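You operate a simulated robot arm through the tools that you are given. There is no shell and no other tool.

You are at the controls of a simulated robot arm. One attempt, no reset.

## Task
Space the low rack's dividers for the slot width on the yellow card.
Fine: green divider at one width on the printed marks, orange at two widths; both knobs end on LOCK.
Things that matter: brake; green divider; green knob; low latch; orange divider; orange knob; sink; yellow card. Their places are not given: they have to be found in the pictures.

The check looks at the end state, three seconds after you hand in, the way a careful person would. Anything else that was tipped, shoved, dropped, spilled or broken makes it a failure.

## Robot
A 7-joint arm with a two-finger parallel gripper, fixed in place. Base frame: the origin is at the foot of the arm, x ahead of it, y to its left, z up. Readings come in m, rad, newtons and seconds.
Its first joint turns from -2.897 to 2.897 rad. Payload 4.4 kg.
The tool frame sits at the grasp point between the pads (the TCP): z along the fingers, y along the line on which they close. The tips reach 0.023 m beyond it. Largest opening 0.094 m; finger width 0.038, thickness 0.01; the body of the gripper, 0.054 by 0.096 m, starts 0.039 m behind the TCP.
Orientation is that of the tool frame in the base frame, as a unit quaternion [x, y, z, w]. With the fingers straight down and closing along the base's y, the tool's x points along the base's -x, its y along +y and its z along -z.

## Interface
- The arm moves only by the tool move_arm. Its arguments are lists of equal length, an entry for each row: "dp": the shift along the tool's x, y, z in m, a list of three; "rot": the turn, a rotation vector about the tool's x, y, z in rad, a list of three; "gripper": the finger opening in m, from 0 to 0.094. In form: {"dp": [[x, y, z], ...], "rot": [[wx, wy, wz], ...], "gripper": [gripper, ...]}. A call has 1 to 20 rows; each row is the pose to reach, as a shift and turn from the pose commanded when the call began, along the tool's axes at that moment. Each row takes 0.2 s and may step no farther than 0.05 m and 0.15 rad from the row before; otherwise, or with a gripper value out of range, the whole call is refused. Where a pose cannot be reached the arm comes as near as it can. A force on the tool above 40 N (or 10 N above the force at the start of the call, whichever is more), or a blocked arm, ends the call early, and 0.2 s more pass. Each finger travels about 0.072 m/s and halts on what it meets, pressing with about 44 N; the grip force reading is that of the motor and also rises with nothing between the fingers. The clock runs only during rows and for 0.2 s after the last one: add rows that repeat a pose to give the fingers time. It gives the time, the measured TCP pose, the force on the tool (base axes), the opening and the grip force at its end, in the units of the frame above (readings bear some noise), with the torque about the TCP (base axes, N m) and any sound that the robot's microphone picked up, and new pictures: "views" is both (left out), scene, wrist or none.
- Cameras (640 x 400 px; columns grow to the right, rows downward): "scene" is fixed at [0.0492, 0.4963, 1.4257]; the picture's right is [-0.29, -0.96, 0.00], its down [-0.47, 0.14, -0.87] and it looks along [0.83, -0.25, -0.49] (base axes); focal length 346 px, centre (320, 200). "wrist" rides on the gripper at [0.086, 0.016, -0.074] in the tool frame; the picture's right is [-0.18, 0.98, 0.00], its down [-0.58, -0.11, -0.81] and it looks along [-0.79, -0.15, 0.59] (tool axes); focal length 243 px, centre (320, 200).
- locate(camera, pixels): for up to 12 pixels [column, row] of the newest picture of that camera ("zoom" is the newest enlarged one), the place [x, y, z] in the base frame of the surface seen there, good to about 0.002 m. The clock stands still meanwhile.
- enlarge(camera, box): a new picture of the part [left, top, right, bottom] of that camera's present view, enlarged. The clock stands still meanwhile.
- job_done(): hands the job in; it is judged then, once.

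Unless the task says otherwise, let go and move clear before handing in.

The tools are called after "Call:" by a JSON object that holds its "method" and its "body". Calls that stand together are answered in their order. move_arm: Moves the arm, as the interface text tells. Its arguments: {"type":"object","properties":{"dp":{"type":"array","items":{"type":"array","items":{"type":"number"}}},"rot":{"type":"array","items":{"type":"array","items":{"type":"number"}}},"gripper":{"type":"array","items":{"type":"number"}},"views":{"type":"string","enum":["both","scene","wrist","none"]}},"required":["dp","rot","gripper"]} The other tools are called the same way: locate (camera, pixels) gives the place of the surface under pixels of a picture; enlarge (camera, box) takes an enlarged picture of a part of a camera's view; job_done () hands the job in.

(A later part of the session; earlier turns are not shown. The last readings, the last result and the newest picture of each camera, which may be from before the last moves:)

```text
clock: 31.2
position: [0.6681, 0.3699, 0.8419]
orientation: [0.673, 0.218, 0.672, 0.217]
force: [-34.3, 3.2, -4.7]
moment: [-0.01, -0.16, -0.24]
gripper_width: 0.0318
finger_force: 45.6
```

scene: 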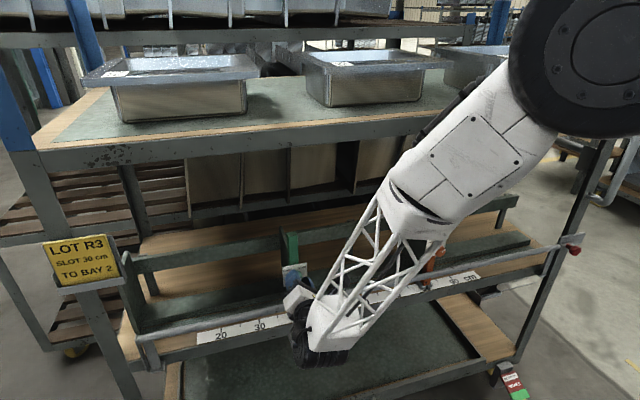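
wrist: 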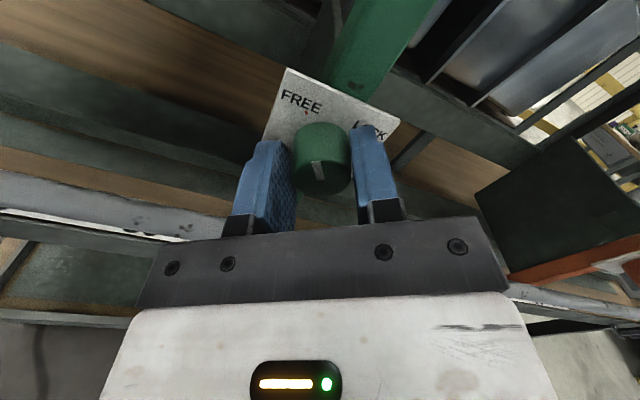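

The pointer is near the FREE mark. The last −0.16 rad completes 90°, and I'll back off 0.5 mm in x to relieve Fx.

Call:
{"method": "move_arm", "body": {"dp": [[0, 0, -0.0004], [-0.0001, -0.0004, -0.0005], [-0.0001, -0.0007, -0.0005], [-0.0001, -0.0007, -0.0005]], "rot": [[0, 0, 0], [0, 0, -0.08], [0, 0, -0.16], [0, 0, -0.16]], "gripper": [0.015, 0.015, 0.015, 0.015], "views": "both"}}

```text
clock: 32.2
position: [0.6676, 0.3703, 0.8422]
orientation: [0.653, 0.271, 0.653, 0.271]
force: [-19.1, -0.1, -1.1]
moment: [0.25, 0.67, -0.22]
gripper_width: 0.0318
finger_force: 45.3
```

scene: 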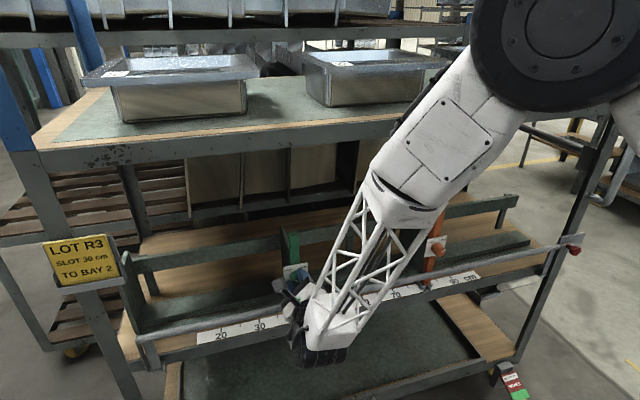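
wrist: 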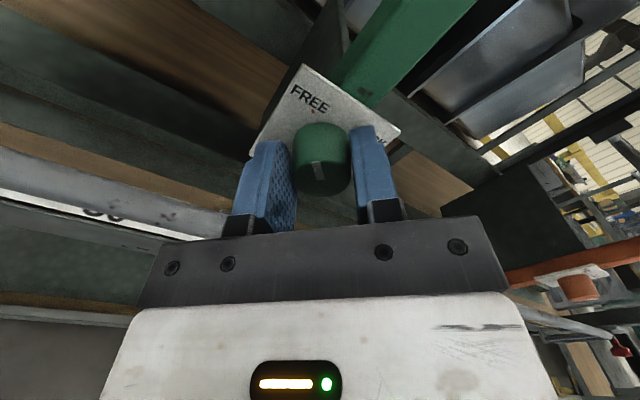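

Mx rose to 0.25 N·m, so the knob has reached the FREE stop. I'll test the slide with a slow 10 mm move in +y and watch the force.

Call:
{"method": "move_arm", "body": {"dp": [[0.0018, -0.0018, -0.0003], [0.0036, -0.0036, -0.0003], [0.0054, -0.0054, -0.0003], [0.0071, -0.0071, -0.0003], [0.0071, -0.0071, -0.0003]], "rot": [[0, 0, 0], [0, 0, 0], [0, 0, 0], [0, 0, 0], [0, 0, 0]], "gripper": [0.015, 0.015, 0.015, 0.015, 0.015], "views": "both"}}

```text
clock: 33.4
position: [0.6678, 0.3812, 0.8423]
orientation: [0.654, 0.27, 0.653, 0.271]
force: [-21.2, -1.8, 2.9]
moment: [0.08, 0.74, -0.4]
gripper_width: 0.0318
finger_force: 44.8
```

scene: 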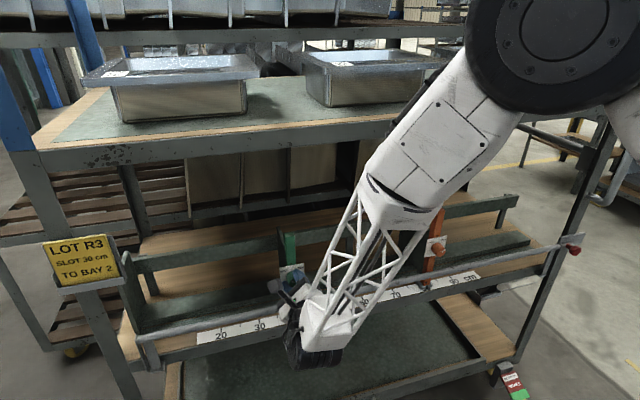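
wrist: 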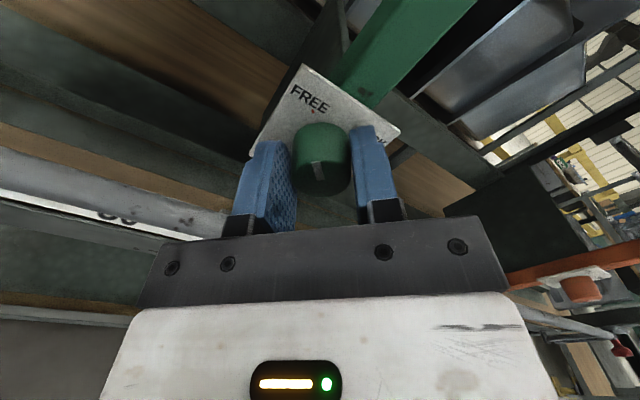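

It slides with almost no resistance (Fy −1.8 N) and the divider follows. I'll check where the foot is and whether the rack and ruler have stayed put.

Call:
{"method": "enlarge", "body": {"camera": "scene", "box": [190, 280, 318, 350]}}

Call:
{"method": "enlarge", "body": {"camera": "wrist", "box": [240, 60, 400, 200]}}

```text
5.00 times, centred on (254, 315) of scene
```

zoom: 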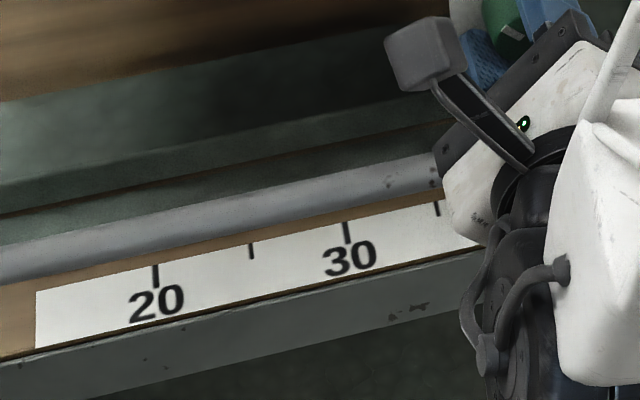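

```text
2.86 times, centred on (320, 130) of wrist
```

zoom: 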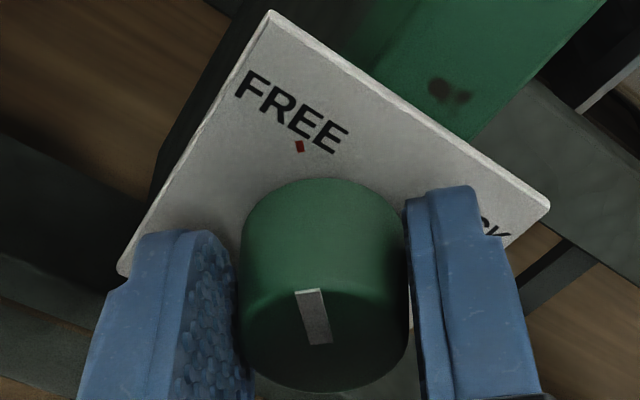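

The pointer is at FREE and the ruler hasn't moved. The foot is hidden by the hand, so I'll get the divider's position from the plate's FREE mark, which was at y=0.3814 originally.

Call:
{"method": "locate", "body": {"camera": "zoom", "pixels": [[300, 147], [270, 15], [546, 207], [313, 318]]}}

Call:
{"method": "locate", "body": {"camera": "scene", "pixels": [[288, 234], [293, 240], [286, 246]]}}

```text
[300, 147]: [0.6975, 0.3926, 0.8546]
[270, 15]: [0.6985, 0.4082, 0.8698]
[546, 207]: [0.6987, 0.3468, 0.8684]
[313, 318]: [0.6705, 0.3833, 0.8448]
```

```text
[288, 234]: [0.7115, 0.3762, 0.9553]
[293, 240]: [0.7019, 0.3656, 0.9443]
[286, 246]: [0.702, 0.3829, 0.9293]
```

The divider is at y≈0.3776, so it needs another 0.088 m. I'll slide it that far in steady small rows.

Call:
{"method": "move_arm", "body": {"dp": [[0.004, -0.004, -0.0002], [0.01, -0.01, -0.0003], [0.016, -0.016, -0.0003], [0.022, -0.022, -0.0003], [0.028, -0.028, -0.0003], [0.034, -0.034, -0.0003], [0.04, -0.04, -0.0003], [0.046, -0.046, -0.0003], [0.052, -0.052, -0.0003], [0.057, -0.057, -0.0003], [0.061, -0.061, -0.0003], [0.0625, -0.0625, -0.0003], [0.0625, -0.0625, -0.0003]], "rot": [[0, 0, 0], [0, 0, 0], [0, 0, 0], [0, 0, 0], [0, 0, 0], [0, 0, 0], [0, 0, 0], [0, 0, 0], [0, 0, 0], [0, 0, 0], [0, 0, 0], [0, 0, 0], [0, 0, 0]], "gripper": [0.015, 0.015, 0.015, 0.015, 0.015, 0.015, 0.015, 0.015, 0.015, 0.015, 0.015, 0.015, 0.015], "views": "both"}}

```text
clock: 36.2
position: [0.6669, 0.4689, 0.8422]
orientation: [0.654, 0.27, 0.653, 0.271]
force: [17.1, 0.5, 4.0]
moment: [0.0, 0.05, 0.48]
gripper_width: 0.0318
finger_force: 44.6
```

scene: 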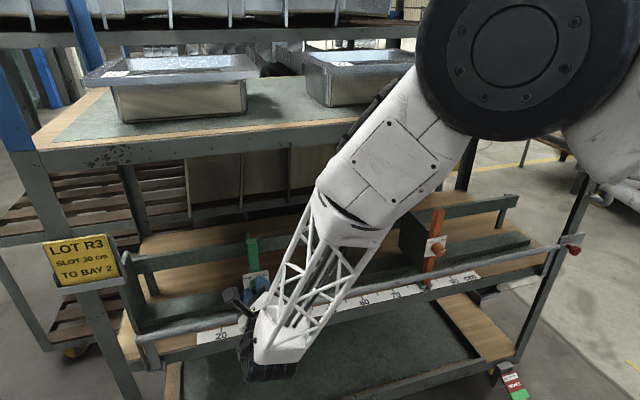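
wrist: 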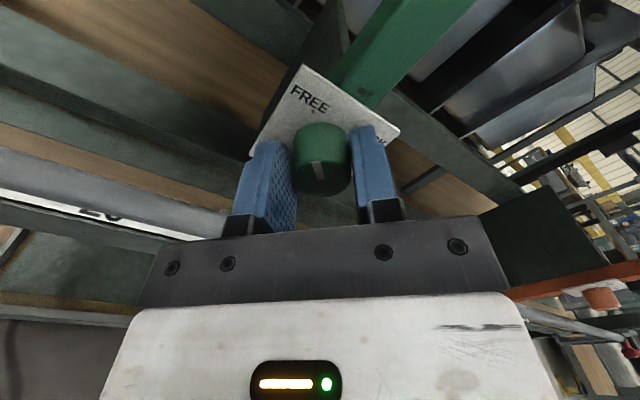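

Call:
{"method": "enlarge", "body": {"camera": "wrist", "box": [240, 60, 400, 160]}}

Call:
{"method": "enlarge", "body": {"camera": "scene", "box": [200, 230, 328, 350]}}

```text
4.00 times, centred on (320, 110) of wrist
```

zoom: 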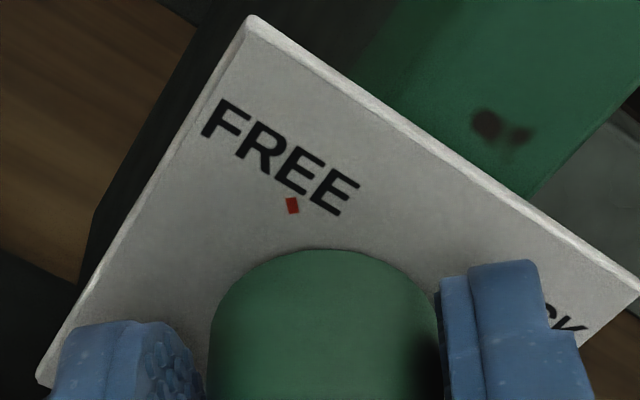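

```text
3.33 times, centred on (264, 290) of scene
```

zoom: 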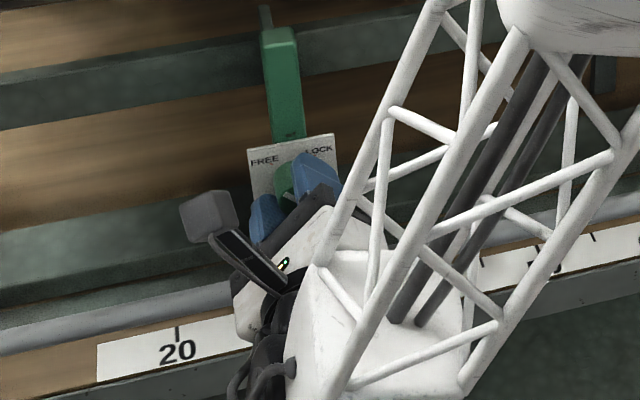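

I'll locate the plate's top corners in this zoom, (249,151) and (334,137), to get the divider centre.

Call:
{"method": "locate", "body": {"camera": "zoom", "pixels": [[250, 152], [333, 138], [264, 60], [299, 60], [262, 80], [301, 80], [178, 332]]}}

Call:
{"method": "locate", "body": {"camera": "wrist", "pixels": [[313, 111], [303, 65], [399, 133]]}}

```text
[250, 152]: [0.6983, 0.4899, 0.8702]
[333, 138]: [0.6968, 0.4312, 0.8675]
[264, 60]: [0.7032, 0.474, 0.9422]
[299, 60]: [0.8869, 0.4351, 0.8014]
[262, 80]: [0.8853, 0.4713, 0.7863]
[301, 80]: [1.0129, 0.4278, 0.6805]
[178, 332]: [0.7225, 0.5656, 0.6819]
```

```text
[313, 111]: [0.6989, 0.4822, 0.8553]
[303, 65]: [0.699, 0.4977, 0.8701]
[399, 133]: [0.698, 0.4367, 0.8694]
```

The wrist readings put the divider centre at about y=0.467 and the scene readings at 0.461, which is too uncertain. While it's still FREE, I'll open, back straight off and look at the foot pointer directly.

Call:
{"method": "move_arm", "body": {"dp": [[0, 0, 0], [0, 0, 0], [0, 0, -0.02], [0, 0, -0.05], [0, 0, -0.08], [0, 0, -0.12], [0, 0, -0.12]], "rot": [[0, 0, 0], [0, 0, 0], [0, 0, 0], [0, 0, 0], [0, 0, 0], [0, 0, 0], [0, 0, 0]], "gripper": [0.05, 0.06, 0.06, 0.06, 0.06, 0.06, 0.06], "views": "both"}}

```text
clock: 37.8
position: [0.5459, 0.4696, 0.8436]
orientation: [0.654, 0.27, 0.653, 0.272]
force: [0.3, -0.1, -0.4]
moment: [0.03, -0.01, -0.03]
gripper_width: 0.0601
finger_force: 0.1
```

scene: 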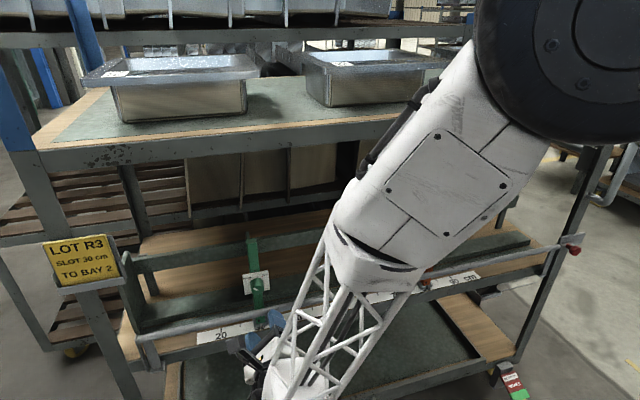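
wrist: 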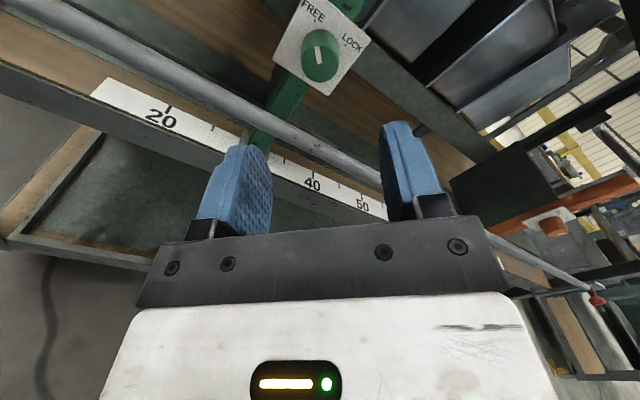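

Call:
{"method": "enlarge", "body": {"camera": "scene", "box": [210, 290, 290, 340]}}

Call:
{"method": "enlarge", "body": {"camera": "wrist", "box": [200, 90, 300, 152]}}

```text
8.00 times, centred on (250, 315) of scene
```

zoom: 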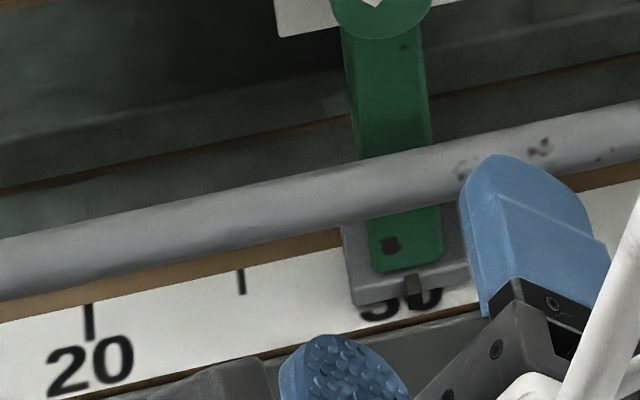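

```text
6.40 times, centred on (250, 121) of wrist
```

zoom: 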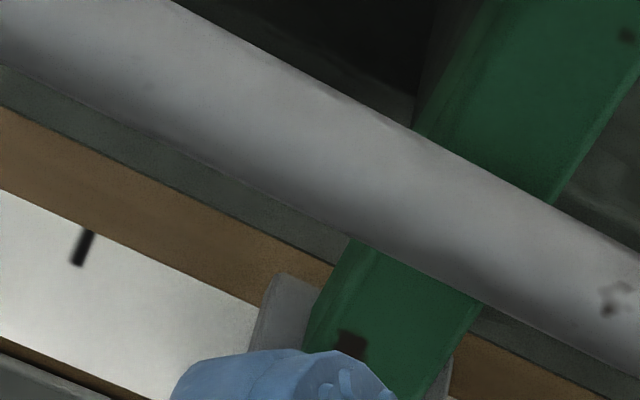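

The foot pointer shows just over the "30" digits at about (413,285) in the scene zoom. I'll re-take that zoom and locate the pointer and neighbouring ticks.

Call:
{"method": "enlarge", "body": {"camera": "scene", "box": [230, 300, 278, 330]}}

```text
13.33 times, centred on (254, 315) of scene
```

zoom: 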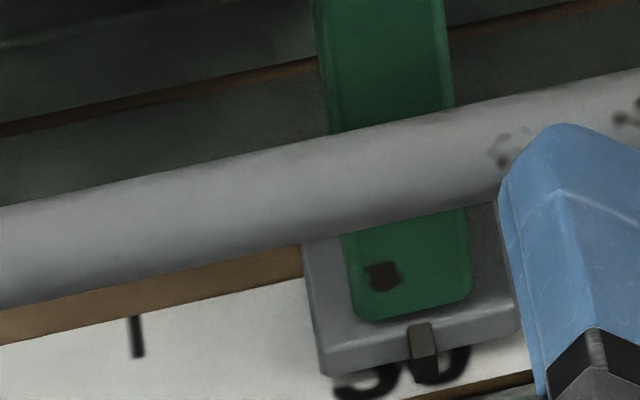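

Call:
{"method": "locate", "body": {"camera": "zoom", "pixels": [[420, 330], [424, 352], [426, 370], [136, 336], [323, 372], [515, 335], [352, 310], [468, 295]]}}

Call:
{"method": "locate", "body": {"camera": "wrist", "pixels": [[168, 106], [212, 127], [302, 177], [329, 186], [313, 7], [276, 62], [315, 45]]}}

```text
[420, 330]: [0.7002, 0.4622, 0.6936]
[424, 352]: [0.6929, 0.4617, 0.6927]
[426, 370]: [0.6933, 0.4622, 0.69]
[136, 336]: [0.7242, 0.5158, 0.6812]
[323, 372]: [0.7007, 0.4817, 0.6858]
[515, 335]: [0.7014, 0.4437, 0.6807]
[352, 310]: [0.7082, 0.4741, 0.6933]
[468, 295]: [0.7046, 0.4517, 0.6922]
```

```text
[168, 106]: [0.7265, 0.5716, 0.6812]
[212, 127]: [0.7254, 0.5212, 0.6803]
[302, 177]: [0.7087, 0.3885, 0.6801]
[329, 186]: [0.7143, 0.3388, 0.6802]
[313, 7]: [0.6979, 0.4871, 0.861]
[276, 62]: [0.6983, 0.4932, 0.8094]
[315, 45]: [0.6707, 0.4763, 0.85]
```

Against the ruler, the pointer is at y=0.462 and the 30 tick at 0.466, so it needs 4 mm more. I'll roll to −180° so the fingers close along y, recentre on the knob with the 4 mm added, and approach again.

Call:
{"method": "move_arm", "body": {"dp": [[-0.0006, -0.003, 0], [-0.0006, -0.003, 0], [-0.0006, -0.003, 0], [-0.0006, -0.003, 0], [-0.0006, -0.003, 0.02], [-0.0006, -0.003, 0.05], [-0.0006, -0.003, 0.08], [-0.0006, -0.003, 0.096], [-0.0006, -0.003, 0.096]], "rot": [[0, 0, 0.131], [0, 0, 0.262], [0, 0, 0.393], [0, 0, 0.524], [0, 0, 0.654], [0, 0, 0.7854], [0, 0, 0.7854], [0, 0, 0.7854], [0, 0, 0.7854]], "gripper": [0.06, 0.06, 0.06, 0.06, 0.06, 0.06, 0.06, 0.06, 0.06], "views": "both"}}

```text
clock: 39.8
position: [0.6439, 0.47, 0.8405]
orientation: [0.708, 0.0, 0.707, 0.0]
force: [0.9, 1.0, 0.9]
moment: [0.0, -0.01, 0.02]
gripper_width: 0.0601
finger_force: 0.0
```

scene: 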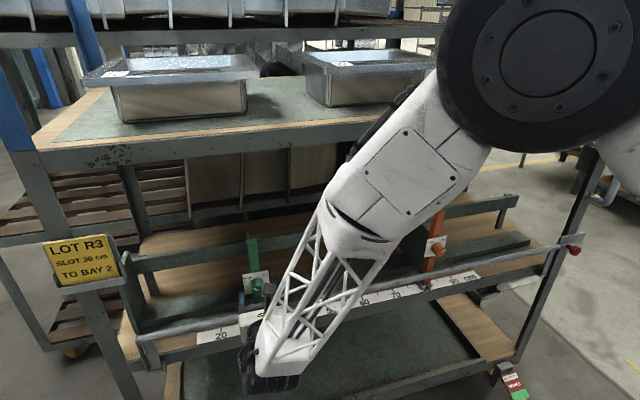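
wrist: 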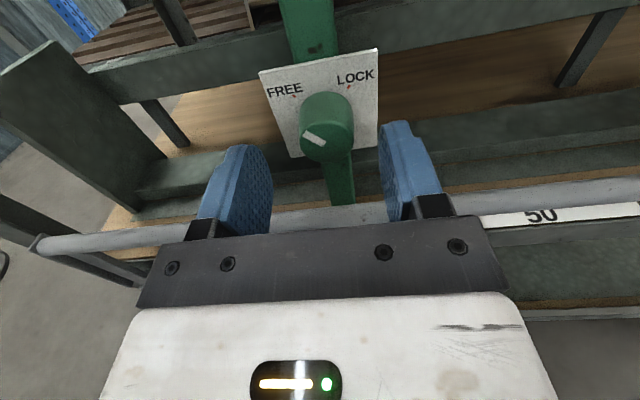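

The fingers straddle the knob symmetrically, with the pointer still at FREE. I'll advance 24 mm, close gently and grip.

Call:
{"method": "move_arm", "body": {"dp": [[0, 0, 0.008], [0, 0, 0.016], [0, 0, 0.0235], [0, 0, 0.0235], [0, 0, 0.0235]], "rot": [[0, 0, 0], [0, 0, 0], [0, 0, 0], [0, 0, 0], [0, 0, 0]], "gripper": [0.06, 0.06, 0.06, 0.045, 0.036], "views": "wrist"}}

Call:
{"method": "move_arm", "body": {"dp": [[0, 0, 0], [0, 0, 0], [0, 0, 0]], "rot": [[0, 0, 0], [0, 0, 0], [0, 0, 0]], "gripper": [0.032, 0.026, 0.018], "views": "both"}}

```text
clock: 41.0
position: [0.6663, 0.4703, 0.8393]
orientation: [0.708, 0.0, 0.707, 0.0]
force: [0.9, -2.2, -0.5]
moment: [-0.02, 0.0, 0.01]
gripper_width: 0.037
finger_force: 1.3
```

wrist: 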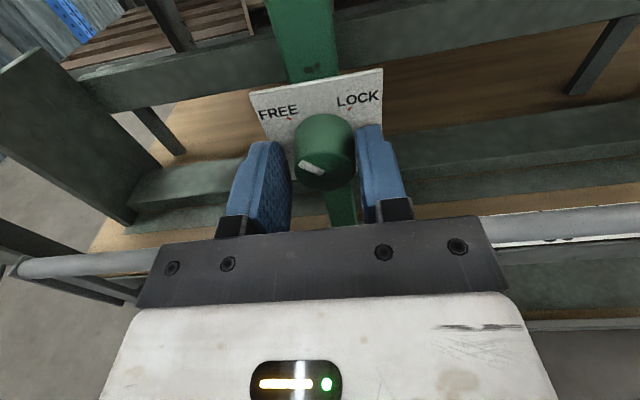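

```text
clock: 41.8
position: [0.6663, 0.4707, 0.8392]
orientation: [0.708, 0.0, 0.706, 0.0]
force: [3.2, 2.0, -1.8]
moment: [0.03, 0.15, 0.51]
gripper_width: 0.0314
finger_force: 45.1
```

scene: 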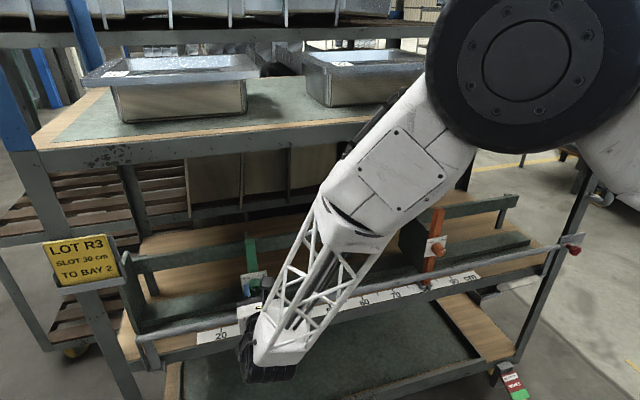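
wrist: 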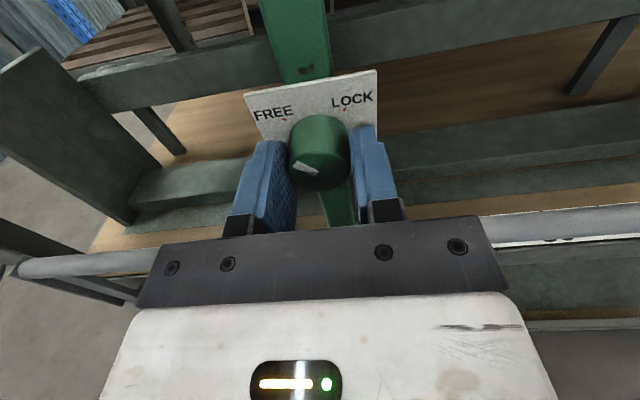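

The gripped divider shifted a few mm to the left (+y) as the pads centred it, and forces are near zero. I'll check its position with the plate and ruler features.

Call:
{"method": "enlarge", "body": {"camera": "wrist", "box": [230, 50, 390, 150]}}

Call:
{"method": "enlarge", "body": {"camera": "scene", "box": [210, 230, 290, 280]}}

```text
4.00 times, centred on (310, 100) of wrist
```

zoom: 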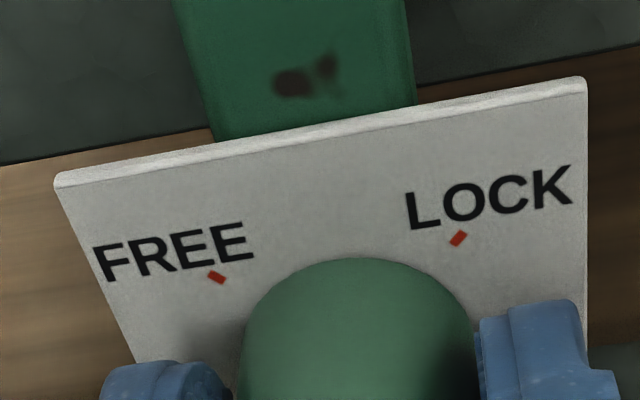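

```text
8.00 times, centred on (250, 255) of scene
```

zoom: 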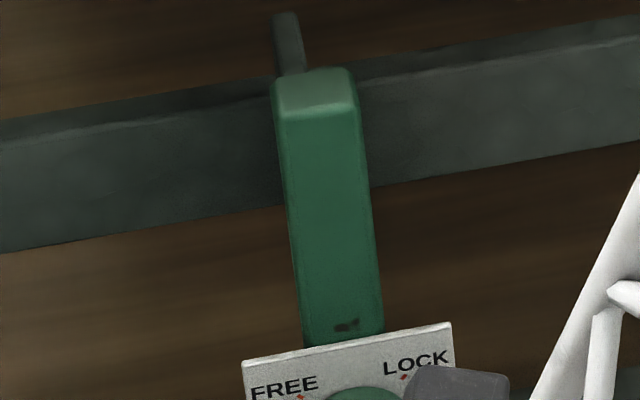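

Call:
{"method": "locate", "body": {"camera": "zoom", "pixels": [[301, 397], [404, 377], [246, 364], [451, 325], [345, 330]]}}

Call:
{"method": "locate", "body": {"camera": "wrist", "pixels": [[284, 119], [344, 109]]}}

```text
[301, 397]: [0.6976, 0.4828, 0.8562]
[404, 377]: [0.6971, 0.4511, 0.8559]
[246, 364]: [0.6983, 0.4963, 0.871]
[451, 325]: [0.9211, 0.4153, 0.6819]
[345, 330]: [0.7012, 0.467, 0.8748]
```

```text
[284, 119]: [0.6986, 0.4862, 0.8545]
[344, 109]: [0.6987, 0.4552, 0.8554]
```

Scene readings put the divider at y≈0.467 against the 30 tick at about 0.466, within 1 mm. I'll start turning toward LOCK at +0.3 rad per call, nulling any z load.

Call:
{"method": "move_arm", "body": {"dp": [[0, 0, 0], [0, 0, 0], [0, 0, 0], [0, 0, 0], [0, 0, 0]], "rot": [[0, 0, 0.08], [0, 0, 0.16], [0, 0, 0.24], [0, 0, 0.3], [0, 0, 0.3]], "gripper": [0.015, 0.015, 0.015, 0.015, 0.015], "views": "none"}}

```text
clock: 43.0
position: [0.6664, 0.4705, 0.8402]
orientation: [0.7, -0.108, 0.698, -0.104]
force: [30.5, -0.4, -16.5]
moment: [0.01, 0.03, 0.43]
gripper_width: 0.0319
finger_force: 45.3
```

Fz is −16 N and Fx +30 N, so I'll lower slightly and go 0.5 mm forward while turning the next +0.3 rad.

Call:
{"method": "move_arm", "body": {"dp": [[-0.0004, 0.0001, 0.0004], [-0.0005, 0.00015, 0.0005], [-0.0006, 0.0002, 0.0005], [-0.0007, 0.0002, 0.0005], [-0.0007, 0.0002, 0.0005]], "rot": [[0, 0, 0], [0, 0, 0.1], [0, 0, 0.2], [0, 0, 0.3], [0, 0, 0.3]], "gripper": [0.015, 0.015, 0.015, 0.015, 0.015], "views": "none"}}

```text
clock: 44.2
position: [0.6665, 0.4716, 0.84]
orientation: [0.675, -0.21, 0.675, -0.21]
force: [20.8, 2.4, -0.7]
moment: [0.02, -0.49, 0.46]
gripper_width: 0.0318
finger_force: 44.7
```

Balanced. Continuing with +0.3 rad.

Call:
{"method": "move_arm", "body": {"dp": [[0, 0, 0.0003], [-5e-05, 3e-05, 0.0004], [-0.0001, 7e-05, 0.0004], [-0.00015, 0.0001, 0.0004], [-0.00015, 0.0001, 0.0004]], "rot": [[0, 0, 0], [0, 0, 0.1], [0, 0, 0.2], [0, 0, 0.3], [0, 0, 0.3]], "gripper": [0.015, 0.015, 0.015, 0.015, 0.015], "views": "wrist"}}

```text
clock: 45.4
position: [0.6661, 0.4698, 0.8406]
orientation: [0.637, -0.309, 0.636, -0.307]
force: [-26.4, -0.7, 18.2]
moment: [-0.01, -0.78, -0.03]
gripper_width: 0.0314
finger_force: 44.8
```

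wrist: 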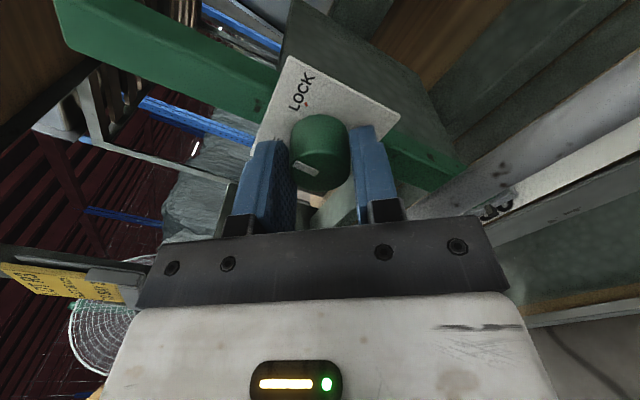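

I'll raise about 0.6 mm, back off 0.5 mm, and turn another +0.3 rad.

Call:
{"method": "move_arm", "body": {"dp": [[0.00025, -0.0003, -0.0004], [0.0003, -0.0004, -0.0005], [0.00035, -0.00045, -0.0005], [0.0004, -0.0005, -0.0005], [0.0004, -0.0005, -0.0005]], "rot": [[0, 0, 0], [0, 0, 0.1], [0, 0, 0.2], [0, 0, 0.3], [0, 0, 0.3]], "gripper": [0.015, 0.015, 0.015, 0.015, 0.015], "views": "none"}}

```text
clock: 46.6
position: [0.6646, 0.4695, 0.8391]
orientation: [0.583, -0.401, 0.583, -0.399]
force: [10.4, 0.7, 10.6]
moment: [0.0, -0.39, 0.5]
gripper_width: 0.0318
finger_force: 45.3
```

Call:
{"method": "move_arm", "body": {"dp": [[0.0001, -0.0003, 0.0001], [0.00015, -0.0004, 0.0002], [0.00016, -0.00042, 0.0002], [0.00016, -0.00042, 0.0002]], "rot": [[0, 0, 0], [0, 0, 0.1], [0, 0, 0.2], [0, 0, 0.2]], "gripper": [0.015, 0.015, 0.015, 0.015], "views": "wrist"}}

```text
clock: 47.6
position: [0.6659, 0.4696, 0.8416]
orientation: [0.54, -0.457, 0.541, -0.454]
force: [18.6, -1.8, 10.5]
moment: [0.03, -0.74, -0.4]
gripper_width: 0.0318
finger_force: 45.1
```

wrist: 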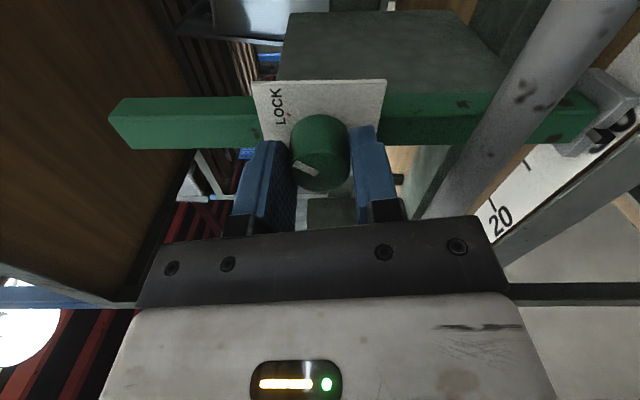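

Almost there: 1.4 of 1.57 rad. I'll finish the turn and watch Mx for the LOCK stop.

Call:
{"method": "move_arm", "body": {"dp": [[5e-05, -0.0003, 0.0003], [7e-05, -0.0004, 0.0003], [7e-05, -0.0004, 0.0003], [7e-05, -0.0004, 0.0003]], "rot": [[0, 0, 0], [0, 0, 0.09], [0, 0, 0.18], [0, 0, 0.18]], "gripper": [0.015, 0.015, 0.015, 0.015], "views": "wrist"}}

```text
clock: 48.6
position: [0.6665, 0.4702, 0.8405]
orientation: [-0.498, 0.503, -0.497, 0.502]
force: [-20.7, 2.0, 15.4]
moment: [-0.43, -0.67, 0.56]
gripper_width: 0.0316
finger_force: 45.1
```

wrist: 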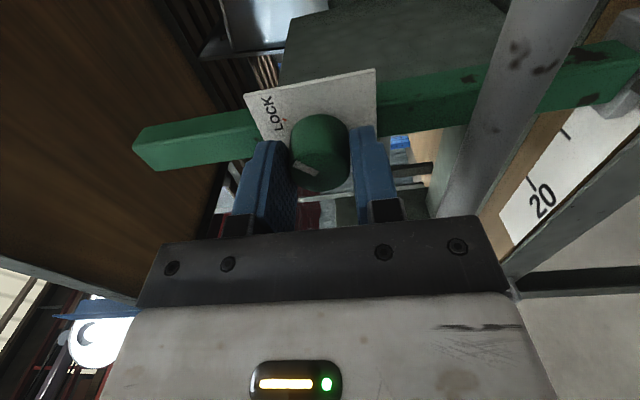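

Mx is −0.43 N·m, so the LOCK stop is reached. I'll open and back straight out to inspect.

Call:
{"method": "move_arm", "body": {"dp": [[0, 0, 0], [0, 0, 0], [0, 0, -0.02], [0, 0, -0.05], [0, 0, -0.09], [0, 0, -0.13], [0, 0, -0.17], [0, 0, -0.17]], "rot": [[0, 0, 0], [0, 0, 0], [0, 0, 0], [0, 0, 0], [0, 0, 0], [0, 0, 0], [0, 0, 0], [0, 0, 0]], "gripper": [0.045, 0.05, 0.05, 0.05, 0.05, 0.05, 0.05, 0.05], "views": "both"}}

```text
clock: 50.4
position: [0.4945, 0.4702, 0.8403]
orientation: [-0.498, 0.503, -0.498, 0.501]
force: [-0.1, 0.6, -0.3]
moment: [0.03, 0.0, -0.04]
gripper_width: 0.0501
finger_force: 0.0
```

scene: 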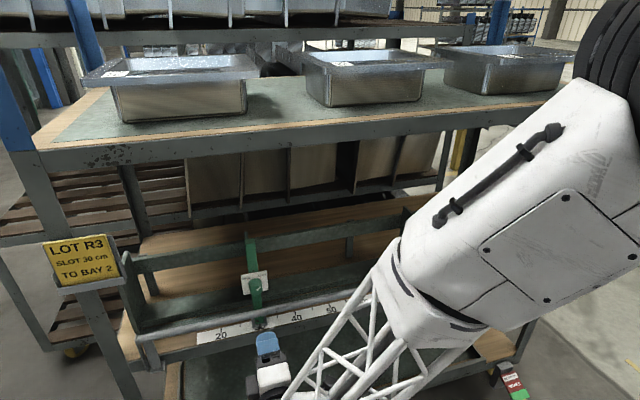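
wrist: 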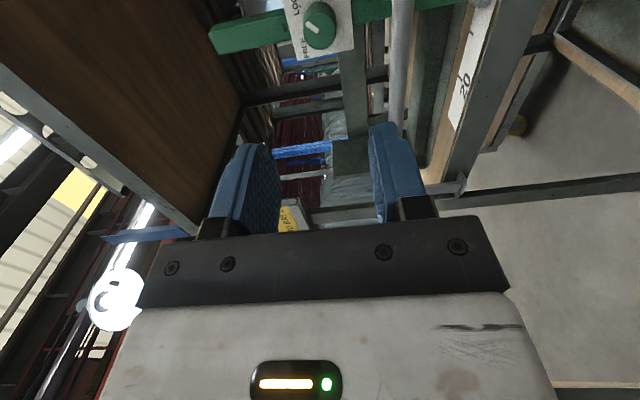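

Call:
{"method": "enlarge", "body": {"camera": "scene", "box": [232, 262, 280, 292]}}

Call:
{"method": "enlarge", "body": {"camera": "scene", "box": [222, 300, 302, 350]}}

```text
13.33 times, centred on (256, 277) of scene
```

zoom: 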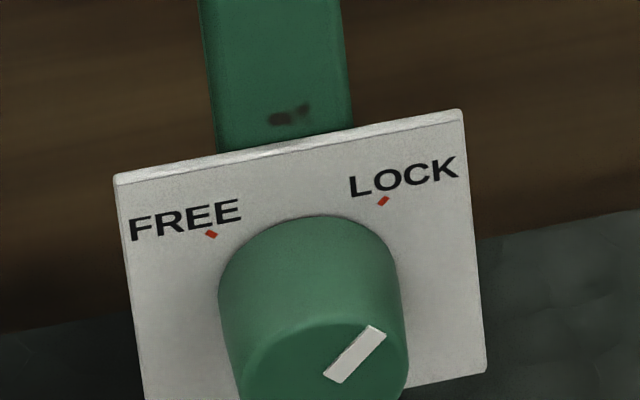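

```text
8.00 times, centred on (262, 325) of scene
```

zoom: 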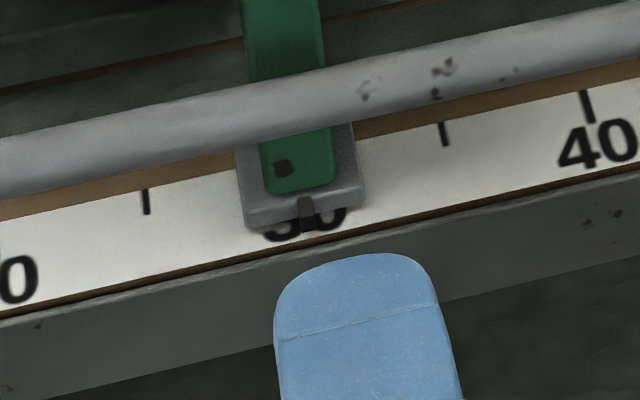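

The knob's white line points to LOCK again. I'll measure the foot pointer at (306,210) against the 25, 35 and 40 ticks in this zoom.

Call:
{"method": "locate", "body": {"camera": "zoom", "pixels": [[303, 199], [307, 218], [308, 226], [146, 200], [444, 134], [586, 106], [245, 222], [362, 200]]}}

```text
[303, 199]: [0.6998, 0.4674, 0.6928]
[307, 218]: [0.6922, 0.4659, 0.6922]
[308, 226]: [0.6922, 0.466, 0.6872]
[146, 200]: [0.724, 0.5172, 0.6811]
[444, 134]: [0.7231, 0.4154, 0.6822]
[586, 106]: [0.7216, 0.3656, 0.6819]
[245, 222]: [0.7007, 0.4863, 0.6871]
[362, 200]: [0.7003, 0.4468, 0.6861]
```

Green's pointer is at y≈0.4663 and the 30 mark at 0.4663, and it's locked, so green is done. I'll move sideways at a safe stand-off (x≈0.49) to in front of the orange knob.

Call:
{"method": "move_arm", "body": {"dp": [[0.03, 0, -0.01], [0.07, 0, -0.01], [0.11, 0, -0.01], [0.15, 0, -0.01], [0.19, 0, -0.01], [0.23, 0, -0.01], [0.27, 0, -0.01], [0.31, 0, -0.01], [0.35, 0, -0.01], [0.39, 0, -0.01], [0.43, 0, -0.01], [0.47, 0, -0.01], [0.5, 0, -0.01], [0.5, 0, -0.01]], "rot": [[0, 0, 0], [0, 0, 0], [0, 0, 0], [0, 0, 0], [0, 0, 0], [0, 0, 0], [0, 0, 0], [0, 0, 0], [0, 0, 0], [0, 0, 0], [0, 0, 0], [0, 0, 0], [0, 0, 0], [0, 0, 0]], "gripper": [0.05, 0.05, 0.05, 0.05, 0.05, 0.05, 0.05, 0.05, 0.05, 0.05, 0.05, 0.05, 0.05, 0.05], "views": "both"}}

```text
clock: 53.6
position: [0.4103, 0.0427, 0.7294]
orientation: [0.586, -0.561, 0.43, -0.396]
force: [-0.4, 0.6, -0.2]
moment: [0.03, 0.03, -0.04]
gripper_width: 0.0498
finger_force: 0.0
out of reach, approached as far as the arm can: row 11, 12, 13, 14
stopped in row 14: the arm was blocked; the commanded pose is now the measured one
```

scene: 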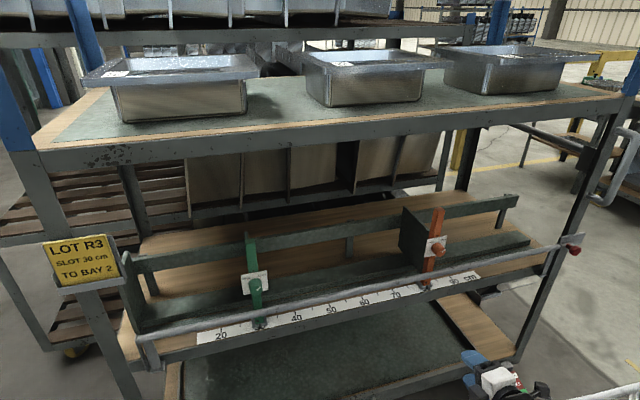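
wrist: 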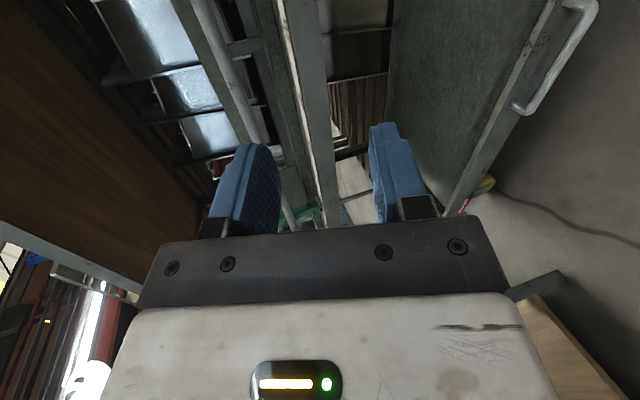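

The arm ran out of reach near y≈0.06 at that stand-off because the wrist gets too close to the base; nothing in the scene looks moved. I'll go back toward +y, forward to x≈0.60, and restore the horizontal orientation.

Call:
{"method": "move_arm", "body": {"dp": [[-0.02, -0.022, 0.018], [-0.04, -0.044, 0.036], [-0.06, -0.066, 0.054], [-0.08, -0.088, 0.072], [-0.1, -0.11, 0.09], [-0.12, -0.132, 0.108], [-0.135, -0.155, 0.125], [-0.15, -0.1746, 0.1417], [-0.15, -0.1746, 0.1417]], "rot": [[0.04, -0.001, 0.007], [0.08, -0.002, 0.015], [0.12, -0.003, 0.022], [0.16, -0.004, 0.03], [0.2, -0.006, 0.037], [0.24, -0.007, 0.045], [0.28, -0.008, 0.052], [0.3235, -0.009, 0.0594], [0.3235, -0.009, 0.0594]], "gripper": [0.05, 0.05, 0.05, 0.05, 0.05, 0.05, 0.05, 0.05, 0.05], "views": "both"}}

```text
clock: 55.6
position: [0.6009, 0.2004, 0.8392]
orientation: [-0.5, 0.5, -0.5, 0.501]
force: [0.5, 0.6, 1.0]
moment: [0.03, 0.02, 0.0]
gripper_width: 0.05
finger_force: 0.1
```

scene: 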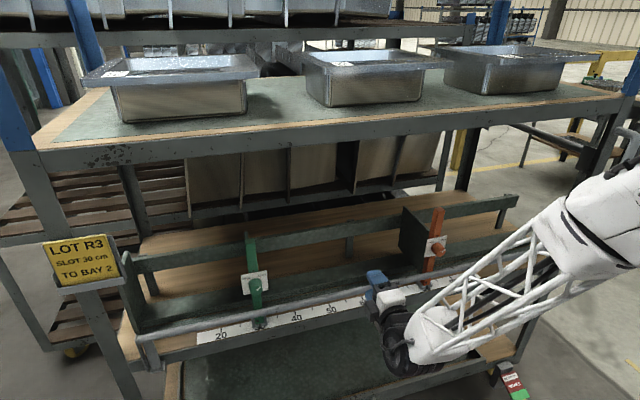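
wrist: 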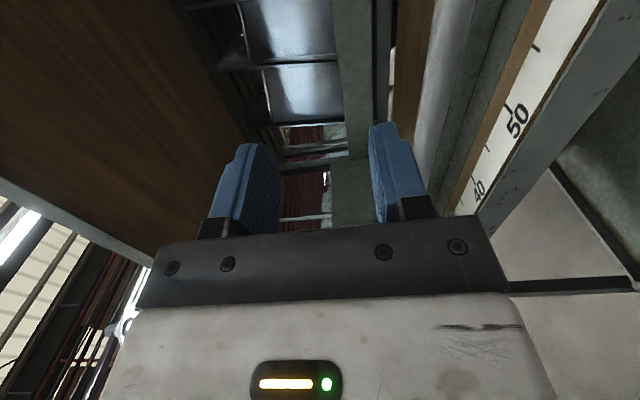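

Recovered and square at (0.601, 0.200, 0.839). I'll move sideways at x≈0.60 in shorter steps, checking reach.

Call:
{"method": "move_arm", "body": {"dp": [[0.02, 0, 0], [0.04, 0, 0], [0.06, 0, 0], [0.08, 0, 0], [0.1, 0, 0], [0.12, 0, 0], [0.12, 0, 0]], "rot": [[0, 0, 0], [0, 0, 0], [0, 0, 0], [0, 0, 0], [0, 0, 0], [0, 0, 0], [0, 0, 0]], "gripper": [0.05, 0.05, 0.05, 0.05, 0.05, 0.05, 0.05], "views": "none"}}

Call:
{"method": "move_arm", "body": {"dp": [[0.015, 0, 0], [0.03, 0, 0], [0.045, 0, 0], [0.06, 0, 0], [0.06, 0, 0]], "rot": [[0, 0, 0], [0, 0, 0], [0, 0, 0], [0, 0, 0], [0, 0, 0]], "gripper": [0.05, 0.05, 0.05, 0.05, 0.05], "views": "both"}}

```text
clock: 57.2
position: [0.5976, 0.092, 0.8365]
orientation: [-0.498, 0.503, -0.502, 0.498]
force: [0.5, -0.3, 0.7]
moment: [-0.01, 0.0, 0.0]
gripper_width: 0.05
finger_force: 0.0
out of reach, approached as far as the arm can: row 6, 7
```

```text
clock: 58.4
position: [0.591, 0.0761, 0.842]
orientation: [-0.491, 0.51, -0.507, 0.492]
force: [-0.3, 0.9, -0.2]
moment: [-0.03, -0.03, -0.02]
gripper_width: 0.0498
finger_force: 0.1
out of reach, approached as far as the arm can: row 1, 2, 3, 4, 5
```

scene: 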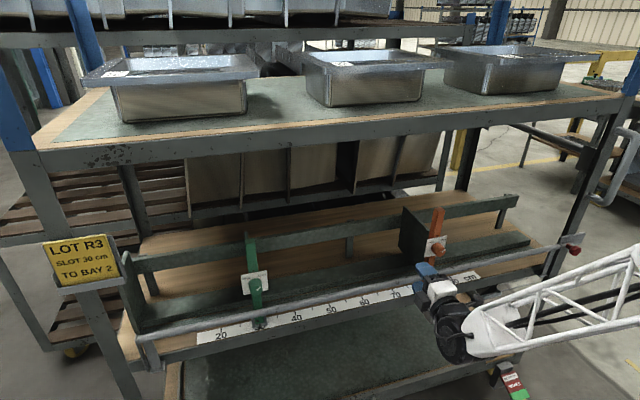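
wrist: 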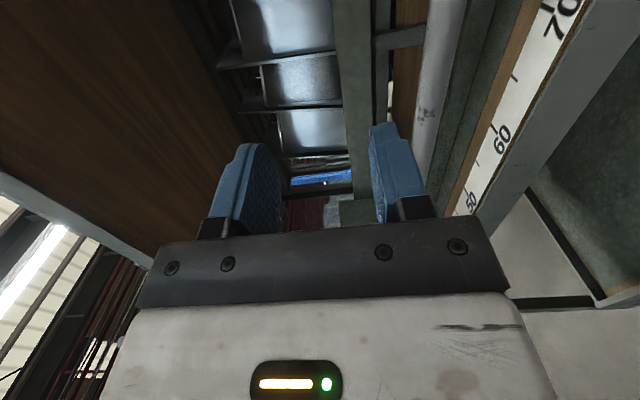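

Reach stops near y≈0.09 with this roll because the elbow sits low on the −y side. I'll step back to y≈0.15 and roll to −180°, which brought the elbow up earlier, then try going −y again.

Call:
{"method": "move_arm", "body": {"dp": [[-0.02, 0, 0.003], [-0.04, 0, 0.006], [-0.06, 0.001, 0.009], [-0.074, 0.001, 0.009], [-0.074, 0.001, 0.009], [-0.074, 0.001, 0.009], [-0.074, 0.001, 0.009], [-0.074, 0.001, 0.009], [-0.074, 0.001, 0.009], [-0.074, 0.001, 0.009], [-0.074, 0.001, 0.009], [-0.074, 0.001, 0.009], [-0.074, 0.001, 0.009]], "rot": [[0.002, -0.002, -0.131], [0.005, -0.004, -0.262], [0.007, -0.006, -0.393], [0.009, -0.008, -0.524], [0.012, -0.01, -0.655], [0.014, -0.012, -0.786], [0.016, -0.015, -0.917], [0.019, -0.017, -1.048], [0.021, -0.019, -1.179], [0.023, -0.021, -1.31], [0.026, -0.023, -1.441], [0.028, -0.025, -1.5745], [0.028, -0.025, -1.5745]], "gripper": [0.05, 0.05, 0.05, 0.05, 0.05, 0.05, 0.05, 0.05, 0.05, 0.05, 0.05, 0.05, 0.05], "views": "both"}}

```text
clock: 61.2
position: [0.5996, 0.1522, 0.8425]
orientation: [0.706, 0.013, 0.708, -0.01]
force: [0.1, -0.4, -0.1]
moment: [0.03, 0.02, 0.0]
gripper_width: 0.0501
finger_force: 0.1
```

scene: 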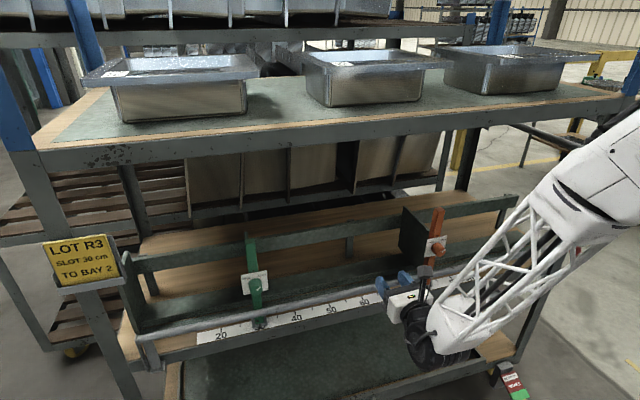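
wrist: 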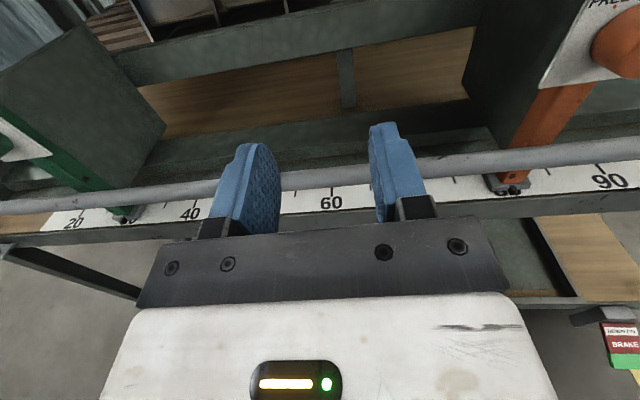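

The roll worked and the wrist view shows the ruler clearly. There's a small 1.9° yaw to correct, and I'll move −y toward the orange knob at the same time.

Call:
{"method": "move_arm", "body": {"dp": [[0, 0.02, 0], [0, 0.04, 0], [0, 0.06, 0], [0, 0.08, 0], [0, 0.1, 0], [0, 0.1, 0]], "rot": [[-0.015, 0, 0], [-0.0325, 0, 0], [-0.0325, 0, 0], [-0.0325, 0, 0], [-0.0325, 0, 0], [-0.0325, 0, 0]], "gripper": [0.05, 0.05, 0.05, 0.05, 0.05, 0.05], "views": "none"}}

```text
clock: 62.6
position: [0.5956, 0.0896, 0.8421]
orientation: [0.707, -0.004, 0.707, 0.007]
force: [0.4, 0.5, 0.5]
moment: [0.01, 0.0, 0.01]
gripper_width: 0.0498
finger_force: 0.1
out of reach, approached as far as the arm can: row 4, 5, 6
```

Same limit at y≈0.09: a horizontal hand can't reach the middle with this arm. I'll pitch the tool 30° downward, which raises the wrist, and move to a stand-off in front of the orange knob.

Call:
{"method": "move_arm", "body": {"dp": [[0.01, 0, 0.002], [0.02, 0, 0.004], [0.03, 0, 0.004], [0.03, 0, 0.004], [0.03, 0.03, 0.004], [0.03, 0.06, 0.004], [0.03, 0.09, 0.004], [0.03, 0.12, 0.004], [0.03, 0.12, 0.004]], "rot": [[0.004, -0.131, 0], [0.008, -0.262, 0], [0.012, -0.393, 0], [0.0155, -0.5236, 0], [0.0155, -0.5236, 0], [0.0155, -0.5236, 0], [0.0155, -0.5236, 0], [0.0155, -0.5236, 0], [0.0155, -0.5236, 0]], "gripper": [0.05, 0.05, 0.05, 0.05, 0.05, 0.05, 0.05, 0.05, 0.05], "views": "both"}}

```text
clock: 64.6
position: [0.5983, 0.0095, 0.8839]
orientation: [0.868, -0.003, 0.497, 0.011]
force: [0.0, 0.4, 0.2]
moment: [0.02, 0.03, 0.0]
gripper_width: 0.0499
finger_force: 0.0
out of reach, approached as far as the arm can: row 7, 8
```

scene: 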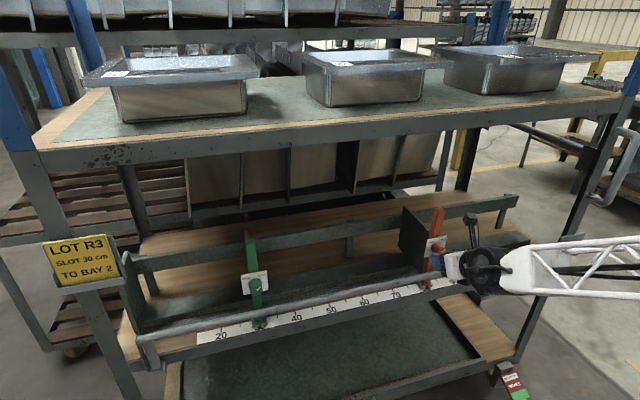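
wrist: 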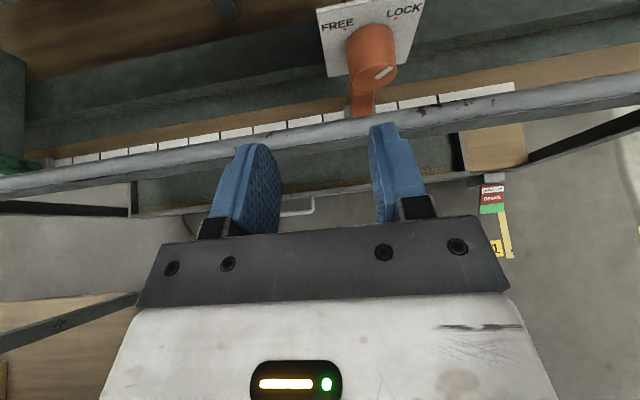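

At 30° pitch the reach limit moved to y≈0.01, still short. The elbow is stuck low on the right, so I'll go up and back toward y=0.2 and pitch further, then unroll to the original camera-side orientation, which suits an elbow-up posture.

Call:
{"method": "move_arm", "body": {"dp": [[0.011, -0.024, -0.009], [0.023, -0.048, -0.018], [0.034, -0.072, -0.027], [0.046, -0.096, -0.037], [0.057, -0.12, -0.046], [0.068, -0.144, -0.055], [0.08, -0.168, -0.064], [0.0915, -0.19, -0.0736], [0.0915, -0.19, -0.0736]], "rot": [[0, 0, 0], [0, 0, 0], [0, -0.05, 0], [0, -0.1, 0], [0, -0.15, 0], [0, -0.2, 0], [0, -0.26, 0], [0, -0.26, 0], [0, -0.26, 0]], "gripper": [0.05, 0.05, 0.05, 0.05, 0.05, 0.05, 0.05, 0.05, 0.05], "views": "none"}}

```text
clock: 66.6
position: [0.5837, 0.1617, 0.9869]
orientation: [0.923, 0.007, 0.385, -0.003]
force: [-0.2, -0.7, 0.0]
moment: [0.0, -0.02, -0.01]
gripper_width: 0.0502
finger_force: 0.0
out of reach, approached as far as the arm can: row 1
```

Now at (0.584, 0.162, 0.987) with 45° pitch. I'll roll +180° in two calls, in free space, to put the camera back on the robot side.

Call:
{"method": "move_arm", "body": {"dp": [[0, -0.005, 0], [0, -0.01, 0], [0, -0.015, 0], [0, -0.02, 0], [0, -0.025, 0], [0, -0.03, 0], [0, -0.035, 0], [0, -0.04, 0], [0, -0.04, 0], [0, -0.04, 0], [0, -0.04, 0], [0, -0.04, 0], [0, -0.04, 0], [0, -0.04, 0]], "rot": [[0, 0, 0.13], [0, 0, 0.26], [0, 0, 0.39], [0, 0, 0.52], [0, 0, 0.65], [0, 0, 0.78], [0, 0, 0.91], [0, 0, 1.04], [0, 0, 1.17], [0, 0, 1.3], [0, 0, 1.43], [0, 0, 1.5], [0, 0, 1.5708], [0, 0, 1.5708]], "gripper": [0.05, 0.05, 0.05, 0.05, 0.05, 0.05, 0.05, 0.05, 0.05, 0.05, 0.05, 0.05, 0.05, 0.05], "views": "scene"}}

```text
clock: 69.6
position: [0.5787, 0.2009, 0.9869]
orientation: [0.657, -0.647, 0.27, -0.275]
force: [-1.0, 0.6, 0.6]
moment: [0.03, -0.02, -0.01]
gripper_width: 0.0497
finger_force: 0.2
```

scene: 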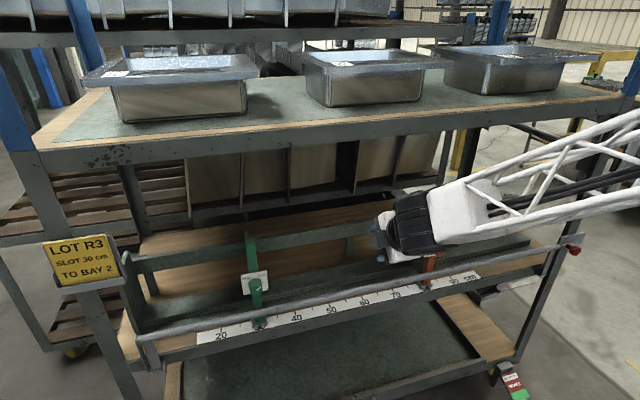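

Call:
{"method": "move_arm", "body": {"dp": [[0, 0, 0], [0, 0, 0], [0, 0, 0], [0, 0, 0], [0, 0, 0], [0, 0, 0], [0, 0, 0], [0, 0, 0], [0, 0, 0], [0, 0, 0], [0, 0, 0], [0, 0, 0], [0, 0, 0], [0, 0, 0]], "rot": [[0, 0, 0.13], [0, 0, 0.26], [0, 0, 0.39], [0, 0, 0.52], [0, 0, 0.65], [0, 0, 0.78], [0, 0, 0.91], [0, 0, 1.04], [0, 0, 1.17], [0, 0, 1.3], [0, 0, 1.43], [0, 0, 1.5], [0, 0, 1.5708], [0, 0, 1.5708]], "gripper": [0.05, 0.05, 0.05, 0.05, 0.05, 0.05, 0.05, 0.05, 0.05, 0.05, 0.05, 0.05, 0.05, 0.05], "views": "both"}}

```text
clock: 72.6
position: [0.5787, 0.2004, 0.9884]
orientation: [-0.006, 0.923, 0.004, 0.385]
force: [0.3, -0.2, 0.5]
moment: [-0.01, -0.01, 0.01]
gripper_width: 0.0499
finger_force: 0.0
```

scene: 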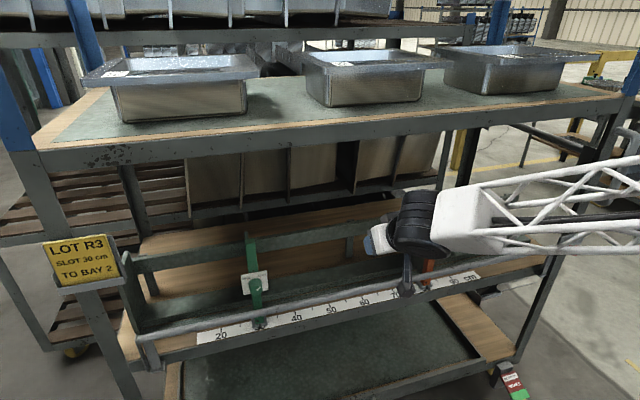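
wrist: 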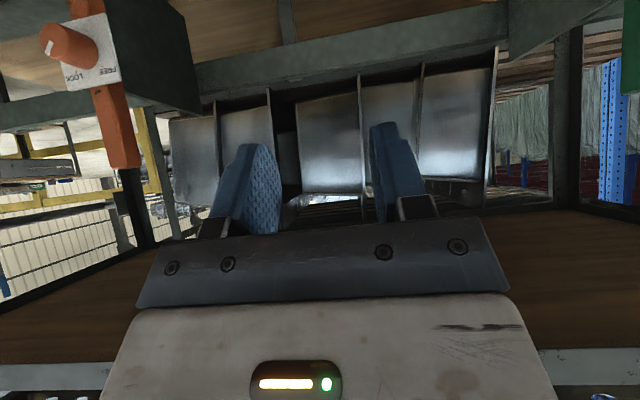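

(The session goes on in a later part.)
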